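You operate a simulated robot arm through the tools that you are given. There is no shell and no other tool. Be economical: measure what you need, move in short steps, check, and stop when the job is done.

You are at the controls of a simulated two-armed robot. One attempt, no reset.

## Task
Take the brown scrap from the top of the workbench and put it in the small pan. Press the blue zero key three times. Put one of the bolts from the top of the workbench on top of the silver piston. Take the silver pulley and put it on the low shelf of the workbench. Fetch the square mirror and stand it on the right end of the blue trolley. Pick up the oval mirror with one hand, pass it to the other hand and put it on the top of the side cabinet. Take the round brush and leave it on the back of the store counter. Any order will do. Set down upright: square mirror.

It is judged by the outcome, as a careful person would: the job done as asked, and still so three seconds after it is handed in. It fails if anything else is knocked over, pushed out of place, dropped, spilled or broken.

## Robot
Two 7-joint arms with fingered hands on one trunk, on a base that drives. Base frame: it is fixed to the floor where the robot stands at the start and does not move with it; the origin is under the middle of the robot, x ahead of it, y to its left, z up; the surface under the hand at the start is at about z = 840. Units: mm, degrees, N and s.
The left shoulder is at the start at [200, 135, 995], the right one opposite. Places, roughly: back of the store counter (72x12 cm) [-2180, -1980, 900]; blue zero key [400, -500, 900]; bolt (5x3x3 cm) [800, 1000, 800]; low shelf of the workbench [600, 1000, 200]; oval mirror (5x14x19 cm) [-3400, 300, 800]; right end of the blue trolley [-3300, 800, 800]; round brush (4x4x13 cm) [-3200, 700, 800]; scrap [750, -250, 750]; silver piston (6x6x5 cm) [900, 400, 900]; silver pulley (6x6x3 cm) [500, 900, 900]; small pan (26x26x8 cm) [900, 200, 900]; square mirror (5x12x20 cm) [-3400, 200, 800]; top of the side cabinet (20x20 cm) [-3720, -1800, 900]. Payload 4 kg a hand.
Tool frame (each hand has its own): the origin (TCP) lies between the finger pads and is the grasp point; the fingertips stand 25 mm ahead of it; z points along the fingers, y is the line along which they close. The gripper opens to 88 mm. The gripper's body begins 29 mm behind the TCP. The gripper is a hand of 4 fingers: y runs from the thumb to the fingers, the wrist lies at [-13, -106, -174] in the tool frame, and closing takes about 1.5 s.
Orientation is that of the tool frame in the base frame, as a unit quaternion [x, y, z, w]. With the fingers straight down and the wrist toward the robot, the tool's x, y and z point along [0, 1, 0], [1, 0, 0] and [0, 0, -1] of the base frame.

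## Interface
- The arms move only by the tool step_arm. It takes "left_targets", "right_targets" or both (then of equal length, played together; a hand with none holds still); each is one flat list of numbers, 7 for each row, row after row: the gripper command, from -1 (shut) to 1 (fully open), values between in proportion, then the shift along the base's x, y, z in units of 40 mm (1.0 is 40 mm), then the turn, a rotation vector about the base's x, y, z in units of 4 degrees (1.0 is 4 degrees). In form: [jaw, x, y, z, wx, wy, wz, jaw, x, y, z, wx, wy, wz, ...]. A call has 1 to 20 rows; each row shifts and turns the commanded pose from where the row before left it. A call with a number of a shift or a turn outside -1 to 1 is refused whole. Each row takes 0.2 s and may step no farther than 50 mm and 8.6 degrees from the row before; otherwise, or with a gripper value out of range, the whole call is refused. A pose out of reach is approached as far as the arm can. The call stops where the force on the tool passes 40 N (or 10 N more than at its start, if that is more) or the arm is blocked; 0.2 s more then pass. The fingers move at their own pace (about 153 mm/s each) and stop on an object; they squeeze with about 27 N. The grip force told is the motor's: it shows also when the fingers shut on nothing. Time passes only in rows, and 0.2 s behind the last, so rows that do not move let the fingers close. It gives the time, the measured TCP pose, the force on the tool (base axes), the opening and the grip force at its end, in the units of the frame above (readings bear some noise), with the torque about the TCP (base axes, N m) and any sound that the robot's microphone picked up, and new pictures: "show" is both (left out), scene, wrist or none (wrist: the cameras of the hands that moved).
- Cameras (640 x 400 px; columns grow to the right, rows downward): "scene" is now at [139.7, 10.1, 1602.2]; the picture's right is [-0.02, -1.00, 0.00], its down [-0.78, 0.01, -0.62] and it looks along [0.62, -0.01, -0.78] (base axes); focal length 228 px, centre (320, 200). "left" rides on the left gripper at [-64, -83, -98] in its tool frame; the picture's right is [-0.62, -0.37, 0.69], its down [0.71, -0.63, 0.30] and it looks along [0.32, 0.68, 0.65] (tool axes); focal length 265 px, centre (320, 200). "right" rides on the right gripper at [64, -83, -98] in its tool frame; the picture's right is [-0.62, 0.37, -0.69], its down [-0.71, -0.63, 0.30] and it looks along [-0.32, 0.68, 0.65] (tool axes); focal length 265 px, centre (320, 200). There is no depth. A picture from a camera that has moved, and an enlarged one, comes with that camera's place and axes in the base frame and with its lens. The place of the scene camera against the robot may be out by one fixed shift of up to 25 mm in any direction.
- raise_lower(by): slides the trunk up (or, below 0, down) by that many mm; the arms and the scene camera ride with it, the base frame stays. It gives what a move gives, with no picture.
- roll_base(legs): drives the robot by 1 to 6 legs, each [ahead, left, turn to the left] in mm, mm and degrees, along the robot's own axes; the way and the turn of a leg run together, so that a leg with both is an arc; at most 1500 mm and 180 degrees a leg. The arms and the cameras ride along, it lands a little off, and it stops where it bumps. It gives what a move gives, and a new picture of the scene camera.
- preshape(shape, hand): the hand has 4 fingers and takes this shape, open, in about a second: jaw (thumb against the fingers, like two jaws); tri (thumb and two fingers); tip (a fingertip pinch); poke (one finger out to press); point (the index stretched); flat (the hand flat); cup (the hand cupped); fist (a fist). The gripper value then closes the fingers along that shape, each until it touches; the sizes above hold for jaw. It gives what a move gives, with no picture.
- head_to(pan, tilt): turns the head with the scene camera to pan (to the left, within 97 degrees either way) and tilt (down, from -29 to 69), counted from straight ahead of the robot. It gives what a move gives, and a new picture of the scene camera.
- inspect(camera, box): a new picture of the part [left, top, right, bottom] of that camera's present view, enlarged. It takes no simulated time.
- finish_job(): hands the job in; it is judged then, once.

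Go step by step. Nothing tells you exact positions but the pictures and the camera data: compare them with the known pose of the tool, close in by small moves and look again before you grip or let go. The budget is 207 turns and 260 pictures, counting those below and the enlarged ones. Unless the task says otherwise, let go and move clear before handing in.

The tools are called after ">>>" as name(argument=value, ...) on one line, values as JSON. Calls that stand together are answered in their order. step_arm: Moves the arms, as the interface text tells. Its arguments: {"type":"object","properties":{"left_targets":{"type":"array"},"right_targets":{"type":"array"},"show":{"type":"string","enum":["both","scene","wrist","none"]}},"required":[]} The other tools are called the same way: raise_lower (by) slides the trunk up or down; preshape (shape, hand) gives the hand a shape; roll_base (legs) drives the base; head_to (pan, tilt) turns the head that bears the scene camera; inspect (camera, box) takes an enlarged picture of a part of a camera's view; finish_job () hands the job in.

At the start:

```text
t: 0.0
left_ee_pos: [533.9, 327.9, 1126.7]
left_tool_rot: [0.707, 0.707, -0.001, 0.0]
left_force: [0.2, -0.4, -0.4]
left_moment: [-0.02, 0.0, -0.03]
left_finger_gap: 87.5
left_grip_force: 0.1
left_shape: jaw
right_ee_pos: [588.3, -199.8, 1206.1]
right_tool_rot: [0.707, 0.707, 0.0, 0.0]
right_force: [0.1, -0.7, -0.7]
right_moment: [-0.01, -0.03, -0.02]
right_finger_gap: 87.6
right_grip_force: 0.1
right_shape: jaw
trunk travel left (down, up): [-600.0, 170.0]
robot x, y, heading: [-3.2, -1.6, 0.2]
head pan, tilt: [-1.1, 51.4]
```

scene: 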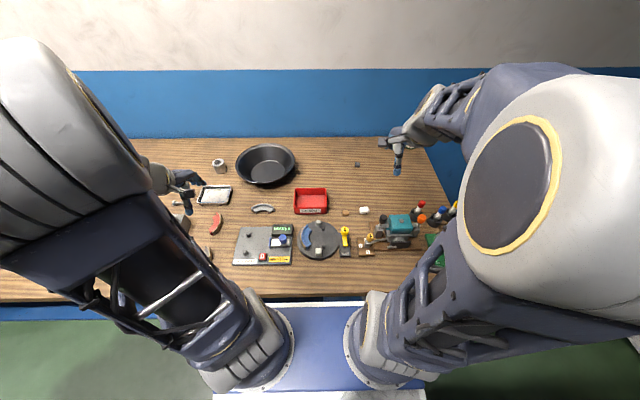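
right: 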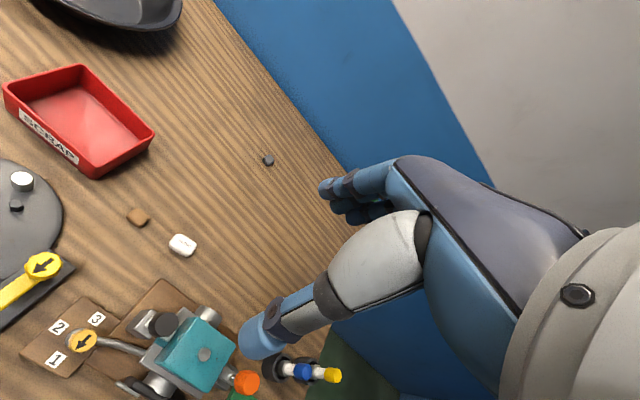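
left: 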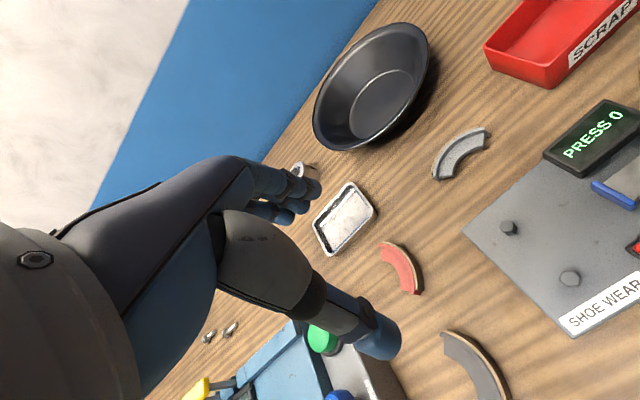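

I see the workbench with pan, red scrap tray, brake shoes, gauges and a teal device; the brown scrap seems to be near the right. I'll zoom in on parts of the view first.

>>> inspect(camera="scene", box=[300, 130, 480, 280])

>>> inspect(camera="scene", box=[130, 130, 310, 280])

>>> head_to(pan=50, tilt=45)

>>> head_to(pan=-45, tilt=50)

```text
2.67 times, centred on (390, 205) of scene
camera zoom: at [139.7, 10.1, 1602.2], right [-0.02, -1.0, 0.0], down [-0.78, 0.01, -0.62], along [0.62, -0.01, -0.78], focal length 608 px, centre (133, 187)
```

zoom: 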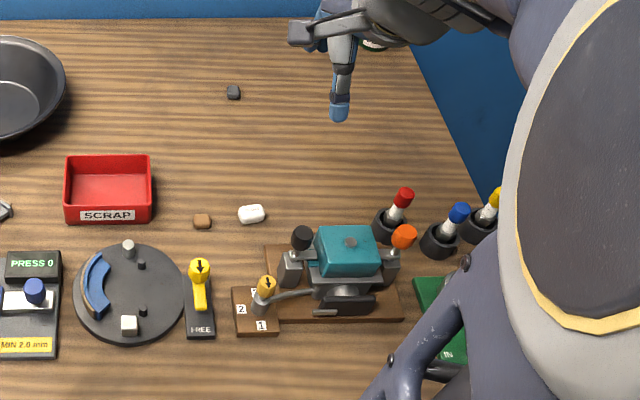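

```text
2.67 times, centred on (220, 205) of scene
camera zoom: at [139.7, 10.1, 1602.2], right [-0.02, -1.0, 0.0], down [-0.78, 0.01, -0.62], along [0.62, -0.01, -0.78], focal length 608 px, centre (587, 187)
```

zoom: 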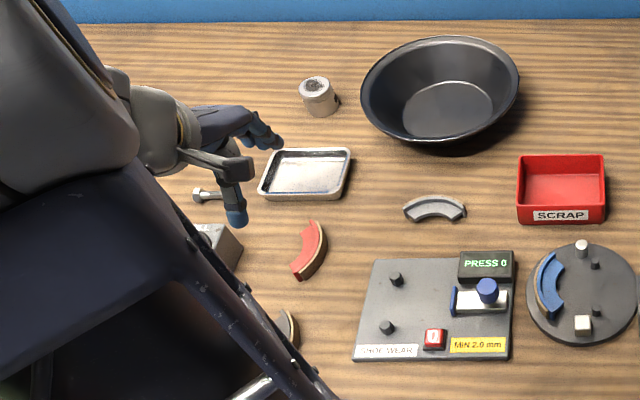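

```text
t: 1.2
left_ee_pos: [534.0, 327.1, 1126.8]
left_tool_rot: [0.707, 0.707, 0.0, 0.0]
left_force: [0.6, 0.7, 0.2]
left_moment: [-0.01, -0.02, 0.03]
left_finger_gap: 87.5
left_grip_force: 0.2
left_shape: jaw
right_ee_pos: [587.3, -198.6, 1207.7]
right_tool_rot: [0.708, 0.706, 0.0, 0.0]
right_force: [0.1, -0.3, -0.1]
right_moment: [-0.01, -0.03, -0.04]
right_finger_gap: 87.6
right_grip_force: 0.0
right_shape: jaw
trunk travel left (down, up): [-600.0, 170.0]
robot x, y, heading: [0.9, 0.9, -0.2]
head pan, tilt: [50.0, 45.0]
camera scene: at [116.3, 73.8, 1611.0], right [0.77, -0.64, 0.0], down [-0.46, -0.54, -0.71], along [0.45, 0.54, -0.71], focal length 228 px, centre (320, 200)
```

scene: 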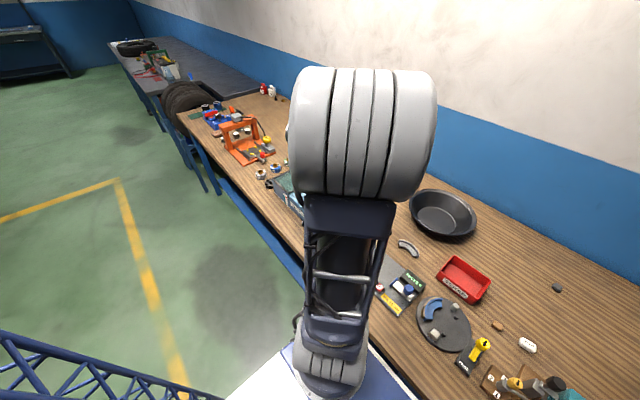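

```text
t: 2.9
left_ee_pos: [534.6, 327.6, 1126.0]
left_tool_rot: [0.707, 0.707, 0.0, 0.001]
left_force: [0.3, -0.7, 0.4]
left_moment: [-0.01, 0.0, 0.02]
left_finger_gap: 87.6
left_grip_force: 0.0
left_shape: jaw
right_ee_pos: [587.5, -199.0, 1208.0]
right_tool_rot: [0.707, 0.707, 0.001, 0.0]
right_force: [-0.3, -0.8, 0.3]
right_moment: [0.0, 0.01, -0.04]
right_finger_gap: 87.9
right_grip_force: 0.1
right_shape: jaw
trunk travel left (down, up): [-600.0, 170.0]
robot x, y, heading: [-2.7, -0.4, 0.0]
head pan, tilt: [-45.0, 50.0]
camera scene: at [118.5, -42.9, 1604.1], right [-0.71, -0.71, 0.0], down [-0.54, 0.54, -0.64], along [0.45, -0.45, -0.77], focal length 228 px, centre (320, 200)
```

scene: 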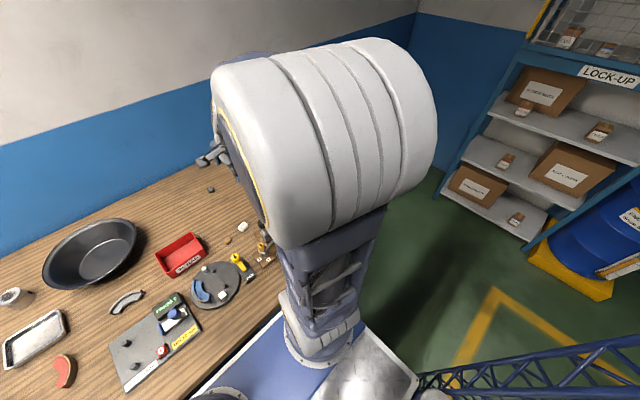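

The right arm hides part of the bench. I'll zoom on the gauge and on the left and right-hand cameras, and look along the bench to the left.

>>> inspect(camera="scene", box=[100, 220, 290, 390])

>>> inspect(camera="right", box=[0, 200, 360, 400])

>>> inspect(camera="left", box=[400, 60, 640, 360])

>>> head_to(pan=-97, tilt=40)

>>> head_to(pan=97, tilt=25)

```text
2.35 times, centred on (195, 305) of scene
camera zoom: at [118.5, -42.9, 1604.1], right [-0.71, -0.71, 0.0], down [-0.54, 0.54, -0.64], along [0.45, -0.45, -0.77], focal length 537 px, centre (614, -47)
```

zoom: 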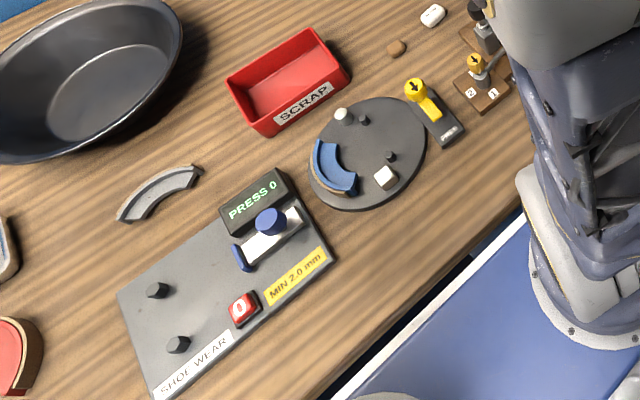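

```text
1.78 times, centred on (180, 300) of right
camera zoom: at [503.8, -135.1, 1305.8], right [0.37, -0.62, 0.69], down [-0.63, -0.71, -0.3], along [0.68, -0.32, -0.65], focal length 472 px, centre (569, 22)
```

zoom: 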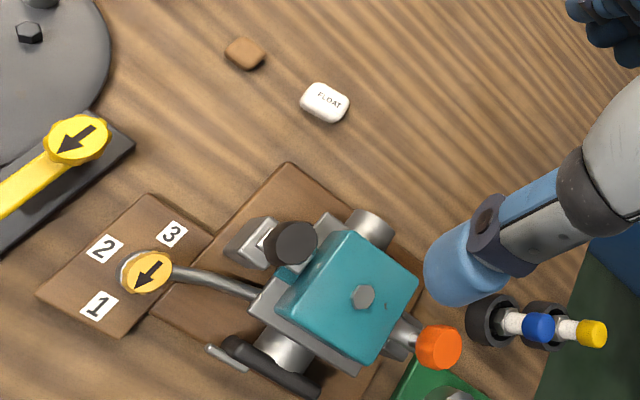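

```text
1.33 times, centred on (520, 210) of left
camera zoom: at [449.9, 262.7, 1224.7], right [-0.37, -0.62, -0.69], down [-0.63, 0.71, -0.3], along [0.68, 0.32, -0.65], focal length 354 px, centre (53, 187)
```

zoom: 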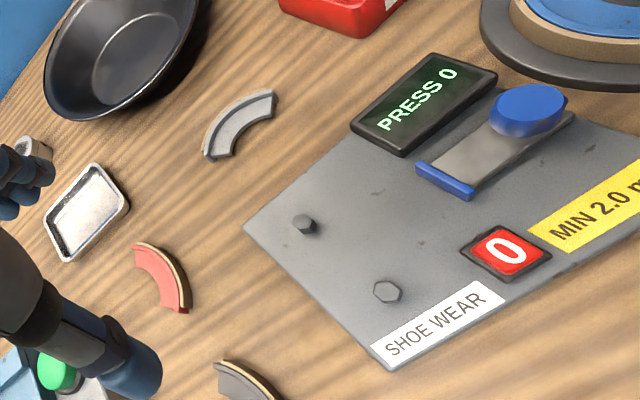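

```text
t: 4.1
left_ee_pos: [533.6, 327.3, 1126.8]
left_tool_rot: [0.707, 0.707, 0.0, -0.001]
left_force: [-0.3, 0.6, 0.4]
left_moment: [0.03, 0.01, 0.01]
left_finger_gap: 87.5
left_grip_force: 0.1
left_shape: jaw
right_ee_pos: [587.3, -199.1, 1207.3]
right_tool_rot: [0.707, 0.707, 0.0, 0.0]
right_force: [-1.1, -0.7, -0.7]
right_moment: [0.0, -0.02, 0.02]
right_finger_gap: 87.8
right_grip_force: 0.0
right_shape: jaw
trunk travel left (down, up): [-600.0, 170.0]
robot x, y, heading: [3.0, -1.7, -0.2]
head pan, tilt: [-97.0, 40.0]
camera scene: at [53.7, -72.9, 1618.2], right [-0.99, 0.12, 0.0], down [0.08, 0.64, -0.77], along [-0.09, -0.76, -0.64], focal length 228 px, centre (320, 200)
```

scene: 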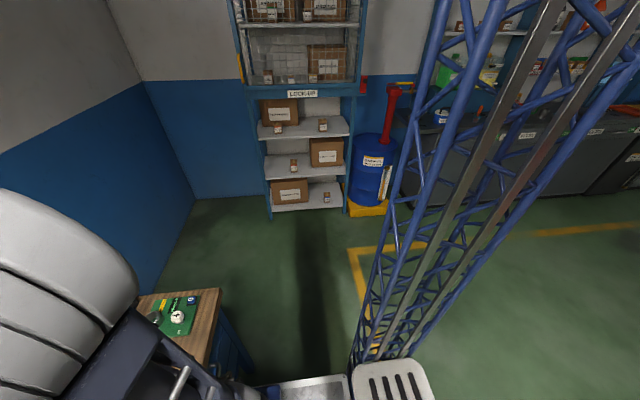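

```text
t: 7.0
left_ee_pos: [533.9, 327.8, 1126.9]
left_tool_rot: [0.707, 0.707, 0.0, 0.0]
left_force: [0.3, -0.1, 0.0]
left_moment: [0.02, 0.03, 0.0]
left_finger_gap: 87.6
left_grip_force: 0.1
left_shape: jaw
right_ee_pos: [587.3, -199.9, 1207.1]
right_tool_rot: [0.707, 0.707, 0.001, 0.0]
right_force: [0.3, 0.1, -0.8]
right_moment: [0.01, -0.04, -0.01]
right_finger_gap: 87.5
right_grip_force: 0.0
right_shape: jaw
trunk travel left (down, up): [-600.0, 170.0]
robot x, y, heading: [-1.6, -2.0, 0.0]
head pan, tilt: [97.0, 25.0]
camera scene: at [52.8, 103.0, 1641.6], right [0.99, 0.12, 0.0], down [0.05, -0.42, -0.91], along [-0.11, 0.9, -0.42], focal length 228 px, centre (320, 200)
```

scene: 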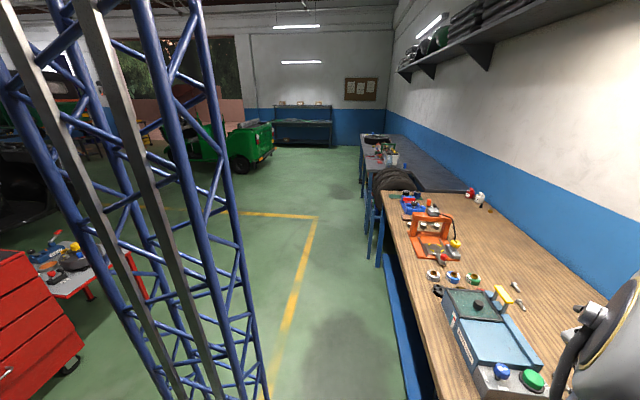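

The green board at the bench's right end has a blue square key, likely the zero key. I'll look at it and survey the left part of the bench.

>>> inspect(camera="scene", box=[360, 170, 600, 400])

>>> head_to(pan=-90, tilt=60)

>>> inspect(camera="scene", box=[40, 140, 340, 400])

>>> head_to(pan=80, tilt=45)

>>> inspect(camera="scene", box=[320, 60, 640, 260])

```text
1.74 times, centred on (480, 285) of scene
camera zoom: at [52.8, 103.0, 1641.6], right [0.99, 0.12, 0.0], down [0.05, -0.42, -0.91], along [-0.11, 0.9, -0.42], focal length 397 px, centre (42, 52)
```

zoom: 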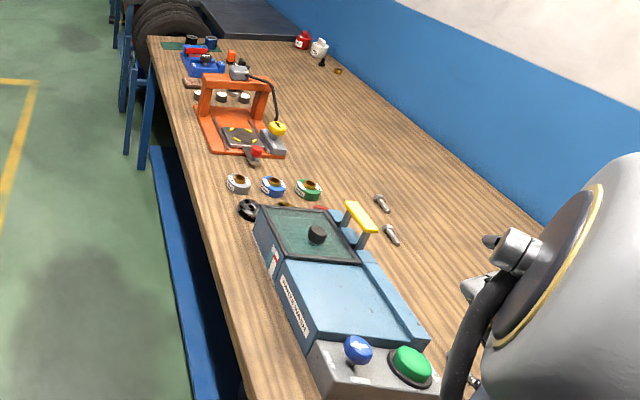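

```text
t: 9.8
left_ee_pos: [534.8, 327.3, 1127.3]
left_tool_rot: [0.707, 0.707, -0.001, 0.0]
left_force: [0.0, -0.2, 0.6]
left_moment: [0.0, -0.01, -0.03]
left_finger_gap: 87.6
left_grip_force: 0.0
left_shape: jaw
right_ee_pos: [587.3, -199.4, 1206.3]
right_tool_rot: [0.707, 0.707, 0.0, -0.001]
right_force: [0.2, 1.1, -0.4]
right_moment: [0.0, -0.01, -0.02]
right_finger_gap: 87.6
right_grip_force: 0.1
right_shape: jaw
trunk travel left (down, up): [-600.0, 170.0]
robot x, y, heading: [1.0, -0.7, 0.2]
head pan, tilt: [-90.0, 60.0]
camera scene: at [64.0, -55.1, 1591.5], right [-1.0, 0.0, 0.0], down [0.0, 0.87, -0.5], along [0.0, -0.5, -0.87], focal length 228 px, centre (320, 200)
```

scene: 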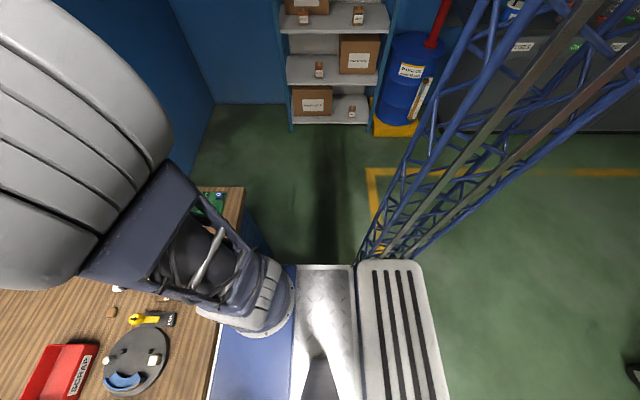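

```text
1.54 times, centred on (190, 270) of scene
camera zoom: at [64.0, -55.1, 1591.5], right [-1.0, 0.0, 0.0], down [0.0, 0.87, -0.5], along [0.0, -0.5, -0.87], focal length 351 px, centre (520, 92)
```

zoom: 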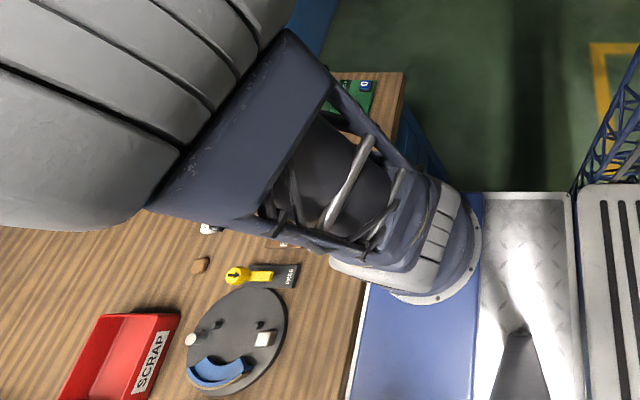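

```text
t: 12.3
left_ee_pos: [533.9, 327.2, 1126.9]
left_tool_rot: [0.708, 0.706, 0.0, 0.0]
left_force: [-0.6, -0.2, -0.3]
left_moment: [-0.02, 0.02, -0.04]
left_finger_gap: 87.9
left_grip_force: 0.1
left_shape: jaw
right_ee_pos: [586.9, -197.7, 1206.9]
right_tool_rot: [0.707, 0.707, 0.0, 0.0]
right_force: [0.8, 0.4, -0.1]
right_moment: [0.03, -0.01, 0.03]
right_finger_gap: 87.5
right_grip_force: 0.0
right_shape: jaw
trunk travel left (down, up): [-600.0, 170.0]
robot x, y, heading: [-1.3, 0.1, -0.1]
head pan, tilt: [80.0, 45.0]
camera scene: at [78.2, 91.6, 1611.0], right [0.98, -0.17, 0.0], down [-0.12, -0.7, -0.71], along [0.12, 0.7, -0.71], focal length 228 px, centre (320, 200)
```

scene: 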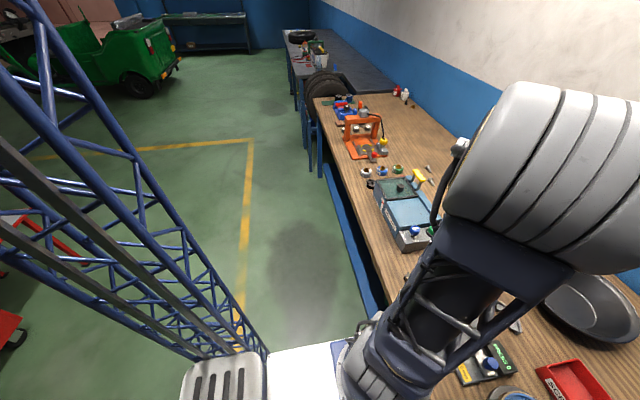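

```text
2.00 times, centred on (480, 160) of scene
camera zoom: at [78.2, 91.6, 1611.0], right [0.98, -0.17, 0.0], down [-0.12, -0.7, -0.71], along [0.12, 0.7, -0.71], focal length 456 px, centre (0, 280)
```

zoom: 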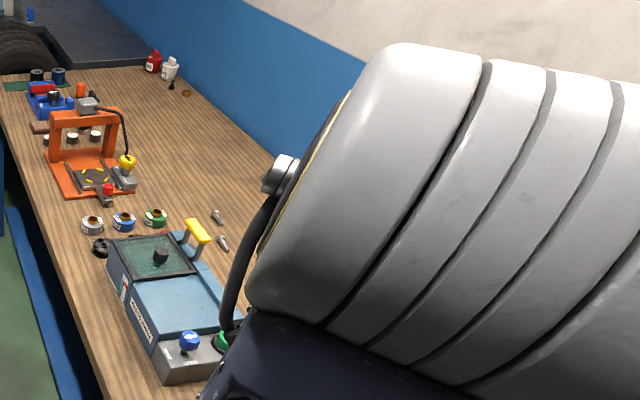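

The bench surface is at about z 850 and the brown scrap lies near (659,-110). I'll bring the right hand above it and look.

>>> step_arm(right_targets=[1, 0.257, 0.318, -0.886, 0, 0, 0, 1, 0.257, 0.318, -0.886, 0, 0, 0, 1, 0.257, 0.318, -0.886, 0, 0, 0, 1, 0.257, 0.318, -0.886, 0, 0, 0, 1, 0.257, 0.318, -0.886, 0, 0, 0, 1, 0.257, 0.318, -0.886, 0, 0, 0, 1, 0.257, 0.318, -0.886, 0, 0, 0], show="wrist")

>>> head_to(pan=-10, tilt=55)

```text
t: 13.9
left_ee_pos: [533.4, 327.9, 1127.1]
left_tool_rot: [0.707, 0.707, -0.001, 0.0]
left_force: [0.2, -0.6, -0.9]
left_moment: [0.02, -0.04, -0.02]
left_finger_gap: 87.8
left_grip_force: 0.2
left_shape: jaw
right_ee_pos: [664.3, -109.4, 958.3]
right_tool_rot: [0.707, 0.707, 0.0, 0.001]
right_force: [0.2, 0.4, -0.4]
right_moment: [-0.02, -0.04, 0.01]
right_finger_gap: 87.6
right_grip_force: 0.0
right_shape: jaw
trunk travel left (down, up): [-600.0, 170.0]
robot x, y, heading: [-1.8, -2.6, 0.2]
head pan, tilt: [80.0, 45.0]
camera right: at [579.1, -45.4, 1057.1], right [0.37, -0.62, 0.69], down [-0.63, -0.71, -0.3], along [0.68, -0.32, -0.65], focal length 265 px, centre (320, 200)
```

right: 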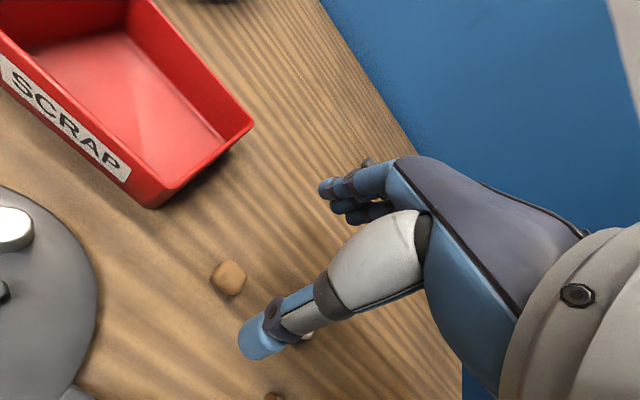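

```text
t: 15.6
left_ee_pos: [534.4, 327.2, 1127.2]
left_tool_rot: [0.707, 0.707, 0.0, 0.0]
left_force: [0.0, 0.0, 0.3]
left_moment: [-0.02, 0.02, 0.0]
left_finger_gap: 87.3
left_grip_force: 0.0
left_shape: jaw
right_ee_pos: [663.4, -109.2, 959.8]
right_tool_rot: [0.707, 0.707, 0.0, 0.0]
right_force: [0.2, -0.8, 0.2]
right_moment: [-0.01, 0.0, -0.02]
right_finger_gap: 87.6
right_grip_force: 0.0
right_shape: jaw
trunk travel left (down, up): [-600.0, 170.0]
robot x, y, heading: [-3.1, -0.4, 0.2]
head pan, tilt: [-10.0, 55.0]
camera scene: at [135.1, -1.0, 1597.5], right [-0.17, -0.98, 0.0], down [-0.81, 0.14, -0.57], along [0.56, -0.1, -0.82], focal length 228 px, centre (320, 200)
```

scene: 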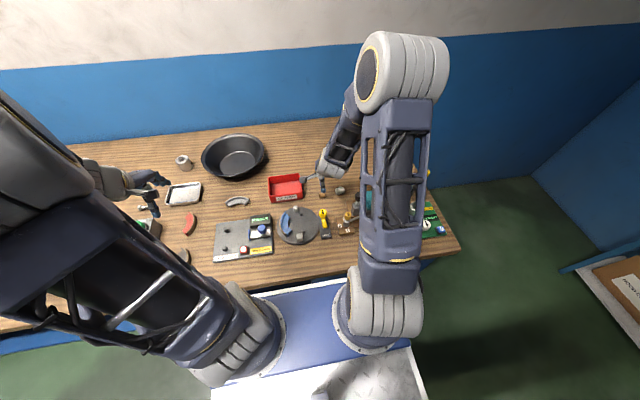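

The scrap is under the right hand at about (656,-110). I lower the hand around it.

>>> step_arm(right_targets=[1, -0.2, 0, -0.75, 0, 0, 0, 1, 0, 0, -0.75, 0, 0, 0, 1, 0, 0, -0.4, 0, 0, 0], show="wrist")

>>> inspect(camera="scene", box=[250, 150, 410, 250])

```text
t: 16.4
left_ee_pos: [533.7, 327.6, 1126.9]
left_tool_rot: [0.706, 0.708, 0.0, 0.0]
left_force: [0.6, -0.3, -0.6]
left_moment: [0.02, 0.01, 0.01]
left_finger_gap: 87.5
left_grip_force: 0.1
left_shape: jaw
right_ee_pos: [653.4, -113.4, 885.6]
right_tool_rot: [0.707, 0.707, 0.001, 0.0]
right_force: [0.0, -0.6, -0.4]
right_moment: [0.02, 0.0, 0.0]
right_finger_gap: 87.5
right_grip_force: 0.1
right_shape: jaw
trunk travel left (down, up): [-600.0, 170.0]
robot x, y, heading: [-2.1, -1.1, 0.1]
head pan, tilt: [-10.0, 55.0]
camera right: at [569.6, -48.8, 984.5], right [0.37, -0.62, 0.69], down [-0.63, -0.71, -0.31], along [0.68, -0.32, -0.65], focal length 265 px, centre (320, 200)
```

right: 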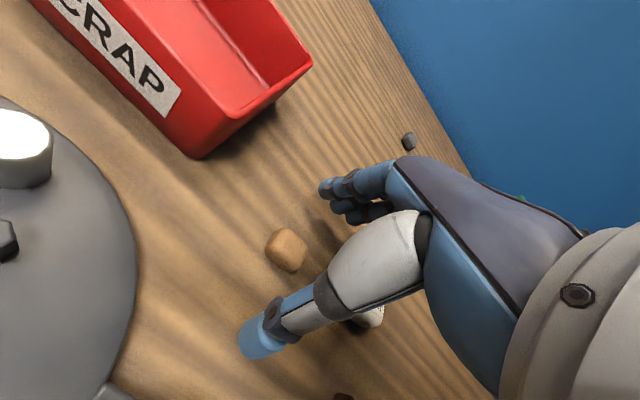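

```text
4.00 times, centred on (330, 200) of scene
camera zoom: at [134.9, -1.0, 1597.6], right [-0.17, -0.98, 0.0], down [-0.81, 0.14, -0.57], along [0.56, -0.1, -0.82], focal length 913 px, centre (280, 200)
```

zoom: 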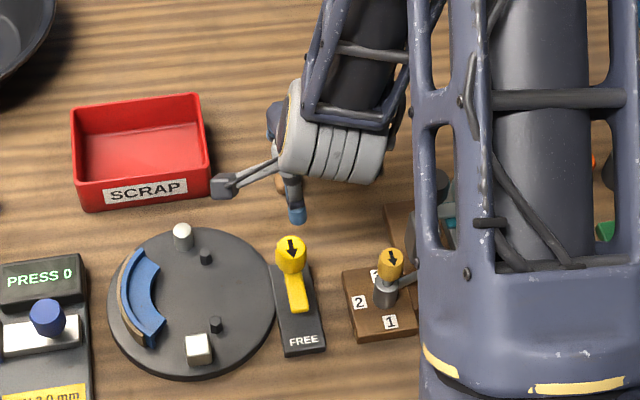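

Well placed; lower by about 10 mm, then close.

>>> step_arm(right_targets=[1, 0.03, 0.05, -0.3, 0, 0, 0, 0, 0, 0, 0, 0, 0, 0, -1, 0, 0, 0, 0, 0, 0, -1, 0, 0, 0, 0, 0, 0, -1, 0, 0, 0, 0, 0, 0, -1, 0, 0, 0, 0, 0, 0, -1, 0, 0, 0, 0, 0, 0, -1, 0, 0, 0, 0, 0, 0, -1, 0, 0, 0, 0, 0, 0], show="wrist")

```text
t: 18.4
left_ee_pos: [533.4, 326.8, 1125.6]
left_tool_rot: [0.707, 0.707, -0.001, 0.001]
left_force: [-1.2, -0.2, -0.8]
left_moment: [-0.02, -0.02, 0.0]
left_finger_gap: 87.2
left_grip_force: 0.1
left_shape: jaw
right_ee_pos: [654.0, -109.3, 873.9]
right_tool_rot: [0.707, 0.707, 0.0, 0.0]
right_force: [-2.0, 0.2, 9.0]
right_moment: [0.03, 0.0, 0.01]
right_finger_gap: 14.3
right_grip_force: 26.7
right_shape: jaw
trunk travel left (down, up): [-600.0, 170.0]
robot x, y, heading: [7.1, -3.0, 0.1]
head pan, tilt: [-10.0, 55.0]
camera right: at [570.6, -45.5, 972.3], right [0.37, -0.62, 0.69], down [-0.63, -0.71, -0.3], along [0.68, -0.32, -0.65], focal length 265 px, centre (320, 200)
```

right: 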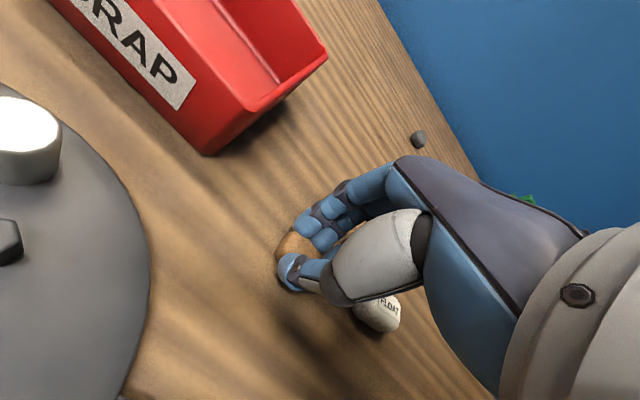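

The scrap is gripped. I lift it and drive left so the pan is within the right hand's reach.

>>> step_arm(right_targets=[-1, 0, 0, 0.5, 0, 0, 0, -1, 0, 0, 0.9, 0, 0, 0, -1, 0, 0, 0.9, 0, 0, 0, -1, 0, 0, 0.9, 0, 0, 0, -1, 0, 0, 0.9, 0, 0, 0], show="wrist")

>>> roll_base(legs=[[0, 320, 0]])

```text
t: 19.6
left_ee_pos: [534.2, 327.6, 1128.0]
left_tool_rot: [0.707, 0.707, 0.0, 0.0]
left_force: [-0.3, -0.1, -0.2]
left_moment: [0.02, -0.03, -0.03]
left_finger_gap: 87.6
left_grip_force: 0.1
left_shape: jaw
right_ee_pos: [653.3, -110.3, 1036.2]
right_tool_rot: [0.707, 0.707, 0.0, 0.0]
right_force: [0.9, 0.0, 0.4]
right_moment: [0.02, -0.01, 0.02]
right_finger_gap: 11.7
right_grip_force: 26.9
right_shape: jaw
trunk travel left (down, up): [-600.0, 170.0]
robot x, y, heading: [-1.5, -0.9, -0.0]
head pan, tilt: [-10.0, 55.0]
camera right: at [570.4, -45.3, 1135.3], right [0.37, -0.62, 0.69], down [-0.63, -0.71, -0.3], along [0.68, -0.32, -0.65], focal length 265 px, centre (320, 200)
```

right: 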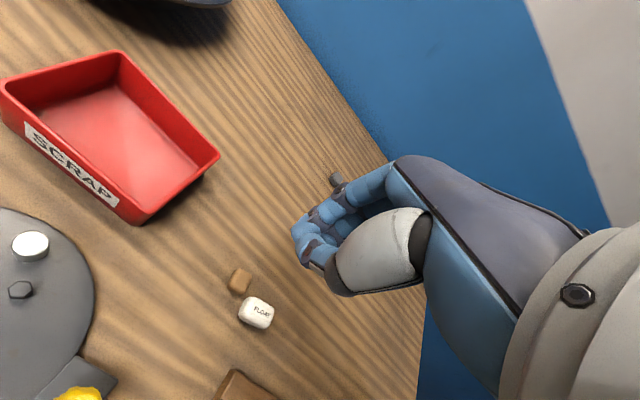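

```text
t: 21.7
left_ee_pos: [532.3, 653.0, 1126.6]
left_tool_rot: [0.707, 0.707, 0.0, 0.0]
left_force: [0.5, 0.0, -0.3]
left_moment: [-0.03, -0.01, 0.01]
left_finger_gap: 87.5
left_grip_force: 0.0
left_shape: jaw
right_ee_pos: [654.3, 217.8, 1036.2]
right_tool_rot: [0.706, 0.708, -0.001, 0.0]
right_force: [0.5, -0.1, 0.2]
right_moment: [0.02, 0.01, 0.01]
right_finger_gap: 11.2
right_grip_force: 27.3
right_shape: jaw
trunk travel left (down, up): [-600.0, 170.0]
robot x, y, heading: [-0.1, 325.6, 0.0]
head pan, tilt: [-10.0, 55.0]
camera scene: at [134.8, 324.4, 1597.5], right [-0.17, -0.99, 0.0], down [-0.81, 0.14, -0.57], along [0.56, -0.1, -0.82], focal length 228 px, centre (320, 200)
```

scene: 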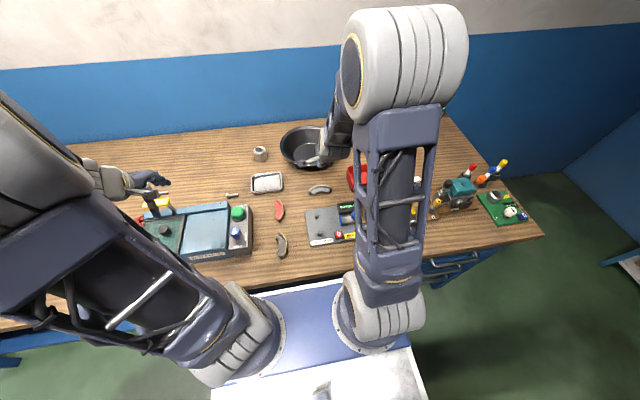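

The scrap slipped out of the hand and lies at about (681,-147) next to the white float. I'll drive back, take a fingertip-pinch shape and retry.

>>> roll_base(legs=[[0, -325, 0]])

>>> preshape(hand="right", shape="tip")

>>> inspect(camera="right", box=[160, 100, 480, 400])

>>> inspect(camera="scene", box=[260, 150, 420, 250])

```text
t: 23.9
left_ee_pos: [534.3, 324.8, 1126.3]
left_tool_rot: [0.704, 0.71, -0.001, 0.0]
left_force: [0.7, 0.6, -1.1]
left_moment: [-0.02, 0.02, 0.0]
left_finger_gap: 87.6
left_grip_force: 0.1
left_shape: jaw
right_ee_pos: [656.0, -110.0, 1036.4]
right_tool_rot: [0.703, 0.711, 0.0, -0.001]
right_force: [-0.3, 0.2, 0.3]
right_moment: [0.02, 0.02, 0.0]
right_finger_gap: 11.4
right_grip_force: 26.9
right_shape: jaw
trunk travel left (down, up): [-600.0, 170.0]
robot x, y, heading: [3.0, -5.3, 0.5]
head pan, tilt: [-10.0, 55.0]
camera scene: at [136.6, -6.5, 1597.5], right [-0.17, -0.99, 0.0], down [-0.81, 0.14, -0.57], along [0.57, -0.09, -0.82], focal length 228 px, centre (320, 200)
```

scene: 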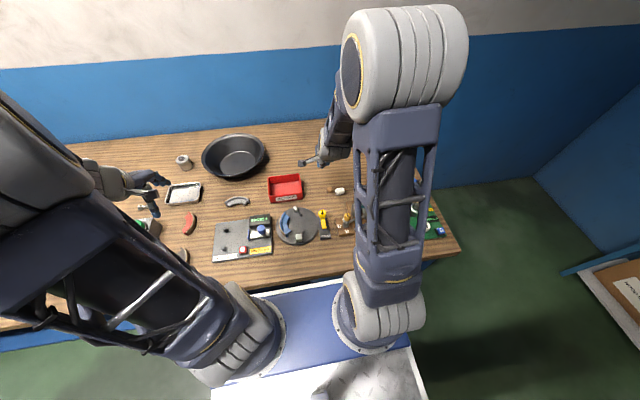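

```text
t: 24.8
left_ee_pos: [532.4, 324.9, 1127.7]
left_tool_rot: [0.704, 0.71, 0.0, 0.0]
left_force: [-0.2, 0.6, 0.0]
left_moment: [-0.02, 0.02, 0.0]
left_finger_gap: 87.5
left_grip_force: 0.0
left_shape: jaw
right_ee_pos: [656.1, -110.8, 1037.0]
right_tool_rot: [0.704, 0.71, 0.0, 0.0]
right_force: [0.3, -0.9, 0.4]
right_moment: [-0.04, -0.02, -0.01]
right_finger_gap: 87.6
right_grip_force: 0.0
right_shape: tip
trunk travel left (down, up): [-600.0, 170.0]
robot x, y, heading: [-0.2, -10.9, 0.6]
head pan, tilt: [-10.0, 55.0]
```

```text
1.33 times, centred on (320, 250) of right
camera zoom: at [572.2, -47.0, 1135.1], right [0.37, -0.62, 0.69], down [-0.62, -0.72, -0.3], along [0.69, -0.32, -0.65], focal length 354 px, centre (320, 133)
```

zoom: 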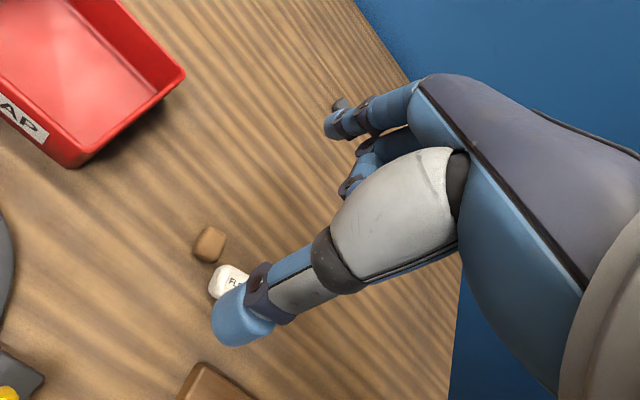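

```text
4.00 times, centred on (340, 200) of scene
camera zoom: at [136.6, -6.4, 1597.5], right [-0.17, -0.99, 0.0], down [-0.81, 0.14, -0.57], along [0.57, -0.09, -0.82], focal length 913 px, centre (240, 200)
```

zoom: 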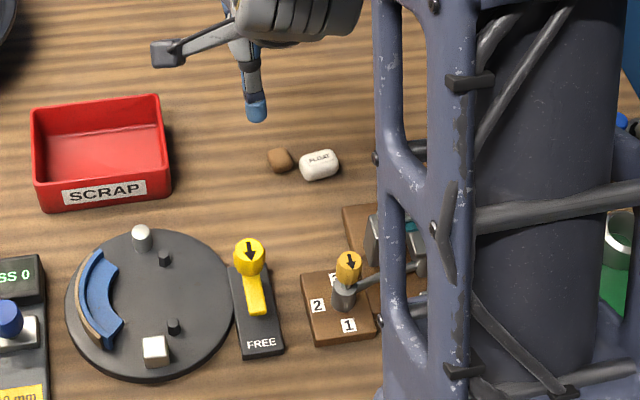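

Moving over the scrap at (682,-148) with the pinch shape.

>>> step_arm(right_targets=[1, 0.34, -0.47, -0.9, 0, 0, 0, 1, 0.33, -0.47, -0.9, 0, 0, 0, 1, 0, 0, -0.9, 0, 0, 0, 1, 0, 0, -0.5, 0, 0, 0], show="wrist")

>>> inspect(camera="scene", box=[280, 150, 400, 230])

```text
t: 25.8
left_ee_pos: [533.3, 325.5, 1126.9]
left_tool_rot: [0.704, 0.71, -0.001, 0.0]
left_force: [0.9, -0.9, -0.4]
left_moment: [-0.02, 0.0, 0.0]
left_finger_gap: 87.7
left_grip_force: 0.0
left_shape: jaw
right_ee_pos: [681.6, -143.8, 908.0]
right_tool_rot: [0.704, 0.71, 0.0, 0.0]
right_force: [0.2, -1.0, 0.3]
right_moment: [0.0, 0.01, 0.0]
right_finger_gap: 87.8
right_grip_force: 0.0
right_shape: tip
trunk travel left (down, up): [-600.0, 170.0]
robot x, y, heading: [-1.0, -6.7, 0.3]
head pan, tilt: [-10.0, 55.0]
camera right: at [596.7, -81.5, 1006.9], right [0.37, -0.62, 0.69], down [-0.62, -0.72, -0.3], along [0.69, -0.32, -0.65], focal length 265 px, centre (320, 200)
```

right: 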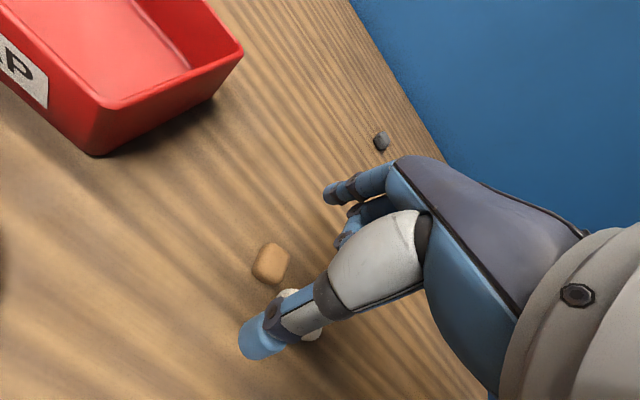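

```text
5.00 times, centred on (340, 190) of scene
camera zoom: at [136.4, -6.4, 1597.6], right [-0.17, -0.99, 0.0], down [-0.81, 0.14, -0.57], along [0.57, -0.09, -0.82], focal length 1141 px, centre (220, 250)
```

zoom: 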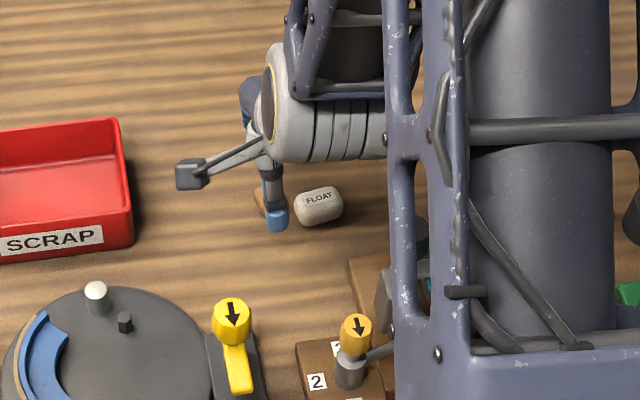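

>>> step_arm(right_targets=[1, 0, -0.08, -0.5, 0, 0, 0, 1, 0, 0, -0.38, 0, 0, 0, 0, 0, 0, 0, 0, 0, 0, -0.5, 0, 0, 0, 0, 0, 0, -1, 0, 0, 0, 0, 0, 0, -1, 0, 0, 0, 0, 0, 0, -1, 0, 0, 0, 0, 0, 0, -1, 0, 0, 0, 0, 0, 0, -1, 0, 0, 0, 0, 0, 0], show="wrist")

>>> inspect(camera="right", box=[240, 140, 400, 340])

```text
t: 27.8
left_ee_pos: [532.3, 325.9, 1127.4]
left_tool_rot: [0.704, 0.71, 0.001, 0.0]
left_force: [0.1, -0.2, 0.1]
left_moment: [0.03, 0.01, 0.01]
left_finger_gap: 87.5
left_grip_force: 0.0
left_shape: jaw
right_ee_pos: [680.3, -147.9, 874.3]
right_tool_rot: [0.704, 0.71, 0.001, 0.001]
right_force: [0.3, 1.3, 13.3]
right_moment: [0.02, -0.01, 0.0]
right_finger_gap: 18.0
right_grip_force: 26.8
right_shape: tip
trunk travel left (down, up): [-600.0, 170.0]
robot x, y, heading: [2.0, -1.4, 0.6]
head pan, tilt: [-10.0, 55.0]
camera right: at [596.7, -84.6, 972.7], right [0.37, -0.62, 0.69], down [-0.62, -0.72, -0.31], along [0.69, -0.32, -0.65], focal length 265 px, centre (320, 200)
```

right: 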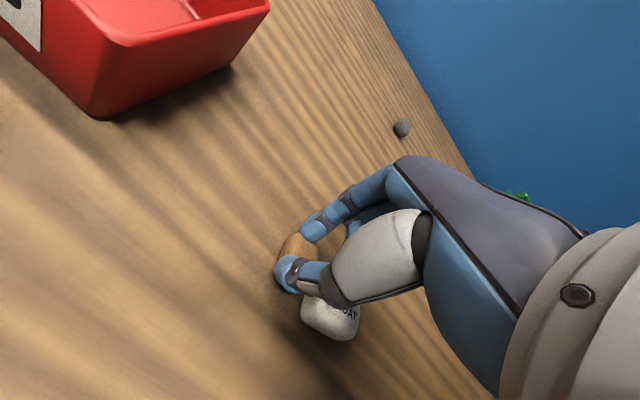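

```text
2.00 times, centred on (320, 240) of right
camera zoom: at [596.7, -84.6, 972.7], right [0.37, -0.62, 0.69], down [-0.62, -0.72, -0.31], along [0.69, -0.32, -0.65], focal length 531 px, centre (320, 120)
```

zoom: 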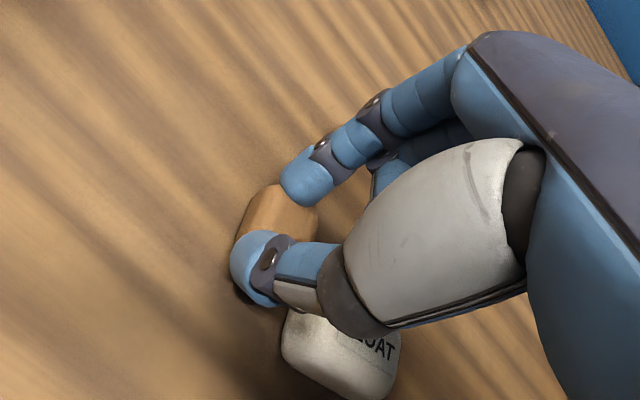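

>>> step_arm(right_targets=[-1, 0, 0, 0.3, 0, 0, 0, -1, 0, 0, 0.4, 0, 0, 0, -1, 0, 0, 0.4, 0, 0, 0, -1, 0, 0, 0.4, 0, 0, 0], show="wrist")

```text
t: 28.8
left_ee_pos: [531.6, 325.5, 1126.9]
left_tool_rot: [0.704, 0.71, 0.0, 0.0]
left_force: [-0.1, 0.4, 0.3]
left_moment: [-0.01, 0.0, 0.01]
left_finger_gap: 87.7
left_grip_force: 0.0
left_shape: jaw
right_ee_pos: [682.7, -149.3, 933.0]
right_tool_rot: [0.704, 0.71, -0.001, 0.001]
right_force: [0.0, -0.5, 0.2]
right_moment: [0.01, 0.01, 0.01]
right_finger_gap: 12.2
right_grip_force: 26.9
right_shape: tip
trunk travel left (down, up): [-600.0, 170.0]
robot x, y, heading: [3.2, -6.3, 0.5]
head pan, tilt: [-10.0, 55.0]
camera right: at [598.1, -86.1, 1031.2], right [0.37, -0.62, 0.69], down [-0.62, -0.72, -0.3], along [0.69, -0.32, -0.65], focal length 265 px, centre (320, 200)
```

right: 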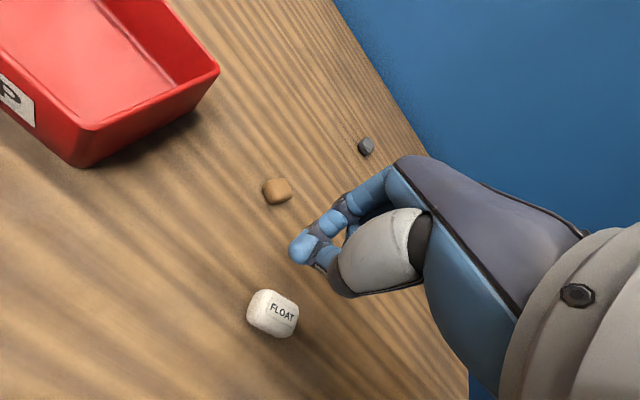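

It slipped out forward again, now at about (750,-132). I'll look at its shape and orientation closely.

>>> inspect(camera="right", box=[240, 160, 320, 220])

>>> inspect(camera="scene", box=[290, 150, 370, 200])

```text
6.67 times, centred on (280, 190) of right
camera zoom: at [598.1, -86.1, 1031.2], right [0.37, -0.62, 0.69], down [-0.62, -0.72, -0.3], along [0.69, -0.32, -0.65], focal length 1769 px, centre (587, 267)
```

zoom: 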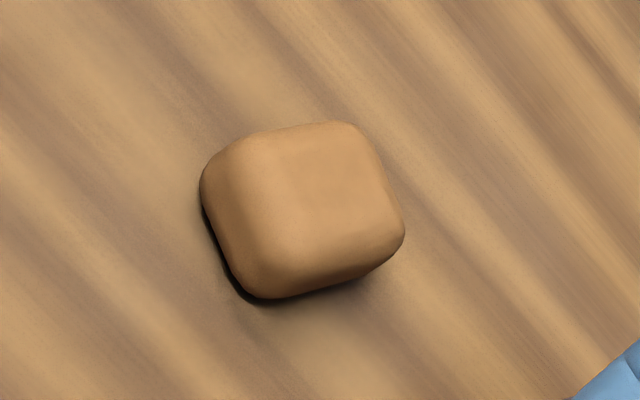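

```text
8.00 times, centred on (330, 175) of scene
camera zoom: at [136.8, -6.5, 1597.5], right [-0.17, -0.99, 0.0], down [-0.81, 0.14, -0.57], along [0.57, -0.09, -0.82], focal length 1825 px, centre (240, 400)
```

zoom: 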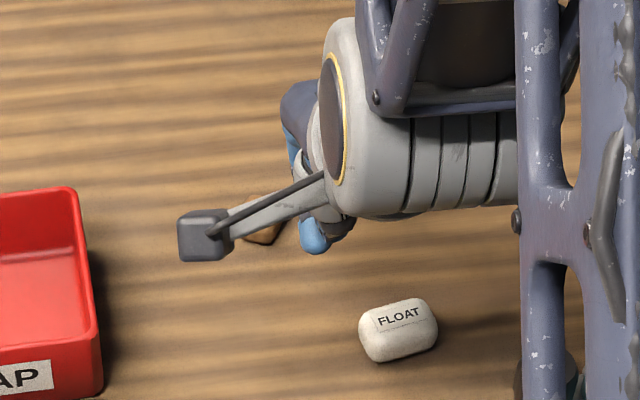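

I'll align the closing axis to the scrap's sides (turn of -32°), in jaw shape, over (750,-132).

>>> preshape(hand="right", shape="jaw")

>>> step_arm(right_targets=[1, 0, 0, 0, 0, 0, -1, 1, 0.28, 0.07, 0, 0, 0, -1, 1, 0.28, 0.07, 0, 0, 0, -1, 1, 0.28, 0.07, 0, 0, 0, -1, 1, 0.28, 0.07, 0, 0, 0, -1, 1, 0.28, 0.07, 0, 0, 0, -1, 1, 0.28, 0.07, 0, 0, 0, -1, 1, 0, 0, -0.3, 0, 0, -1], show="wrist")

```text
t: 29.7
left_ee_pos: [533.1, 325.0, 1126.0]
left_tool_rot: [0.704, 0.71, -0.001, 0.0]
left_force: [-0.6, 0.2, -0.1]
left_moment: [0.02, 0.0, 0.0]
left_finger_gap: 87.4
left_grip_force: 0.1
left_shape: jaw
right_ee_pos: [681.9, -149.3, 931.8]
right_tool_rot: [0.704, 0.711, 0.0, 0.001]
right_force: [-0.4, -0.5, 0.4]
right_moment: [0.03, 0.01, 0.03]
right_finger_gap: 87.7
right_grip_force: 0.1
right_shape: jaw
trunk travel left (down, up): [-600.0, 170.0]
robot x, y, heading: [-0.1, -6.1, 0.7]
head pan, tilt: [-10.0, 55.0]
```

```text
t: 31.5
left_ee_pos: [533.0, 325.9, 1125.8]
left_tool_rot: [0.704, 0.71, 0.0, 0.0]
left_force: [-0.8, 0.2, -0.4]
left_moment: [0.02, 0.0, 0.01]
left_finger_gap: 87.6
left_grip_force: 0.1
left_shape: jaw
right_ee_pos: [751.5, -135.5, 921.6]
right_tool_rot: [0.873, 0.488, 0.0, 0.0]
right_force: [0.2, 0.4, 0.2]
right_moment: [0.0, -0.01, -0.01]
right_finger_gap: 88.0
right_grip_force: 0.1
right_shape: jaw
trunk travel left (down, up): [-600.0, 170.0]
robot x, y, heading: [-1.2, -8.0, 0.6]
head pan, tilt: [-10.0, 55.0]
camera right: at [713.9, -36.9, 1020.0], right [-0.01, -0.72, 0.69], down [-0.91, -0.28, -0.31], along [0.41, -0.63, -0.65], focal length 265 px, centre (320, 200)
```

right: 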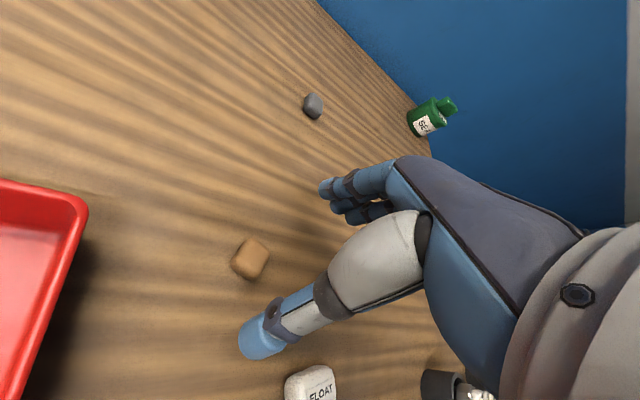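

>>> inspect(camera="right", box=[210, 220, 290, 300])

>>> step_arm(right_targets=[1, 0.04, 0.17, -0.5, 0, 0, 0, 1, 0, 0, -0.5, 0, 0, 0, 1, 0, 0, -0.15, 0, 0, 0, 1, 0, 0, -0.15, 0, 0, 0, 1, 0, 0, 0, 0, 0, 0], show="wrist")

```text
5.00 times, centred on (250, 260) of right
camera zoom: at [713.9, -36.9, 1020.0], right [-0.01, -0.72, 0.69], down [-0.91, -0.28, -0.31], along [0.41, -0.63, -0.65], focal length 1327 px, centre (670, -100)
```

zoom: 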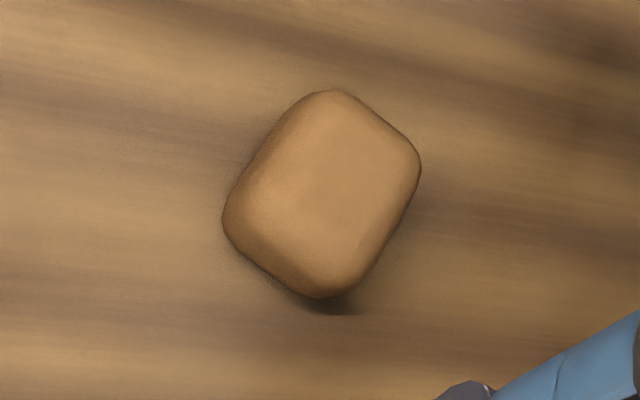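

```text
t: 32.7
left_ee_pos: [533.5, 326.5, 1128.0]
left_tool_rot: [0.704, 0.711, 0.0, -0.001]
left_force: [-0.2, 0.5, 0.4]
left_moment: [-0.04, 0.04, 0.03]
left_finger_gap: 87.5
left_grip_force: 0.0
left_shape: jaw
right_ee_pos: [752.1, -126.5, 868.6]
right_tool_rot: [0.873, 0.488, 0.0, 0.0]
right_force: [-0.7, -0.9, 0.5]
right_moment: [0.04, -0.05, 0.01]
right_finger_gap: 87.6
right_grip_force: 0.1
right_shape: jaw
trunk travel left (down, up): [-600.0, 170.0]
robot x, y, heading: [0.2, -7.7, 0.6]
head pan, tilt: [-10.0, 55.0]
camera right: at [714.6, -29.2, 967.0], right [-0.01, -0.72, 0.69], down [-0.91, -0.28, -0.3], along [0.41, -0.63, -0.65], focal length 265 px, centre (320, 200)
```

right: 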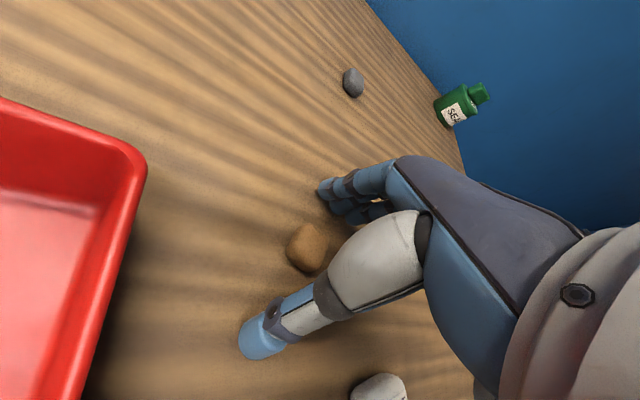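

>>> step_arm(right_targets=[1, 0, 0, -0.1, 0, 0, 0, 1, 0, 0, -0.1, 0, 0, 0, 1, 0, 0, 0, 0, 0, 0], show="none")

```text
t: 33.5
left_ee_pos: [532.9, 325.6, 1127.7]
left_tool_rot: [0.704, 0.71, 0.0, 0.0]
left_force: [-0.4, 1.0, 0.1]
left_moment: [0.01, -0.03, 0.01]
left_finger_gap: 87.9
left_grip_force: 0.0
left_shape: jaw
right_ee_pos: [752.3, -128.3, 865.4]
right_tool_rot: [0.873, 0.488, 0.002, 0.002]
right_force: [-4.0, 1.9, 21.6]
right_moment: [-0.7, -0.73, -0.06]
right_finger_gap: 85.8
right_grip_force: 0.0
right_shape: jaw
trunk travel left (down, up): [-600.0, 170.0]
robot x, y, heading: [3.1, -5.2, 0.6]
head pan, tilt: [-10.0, 55.0]
```

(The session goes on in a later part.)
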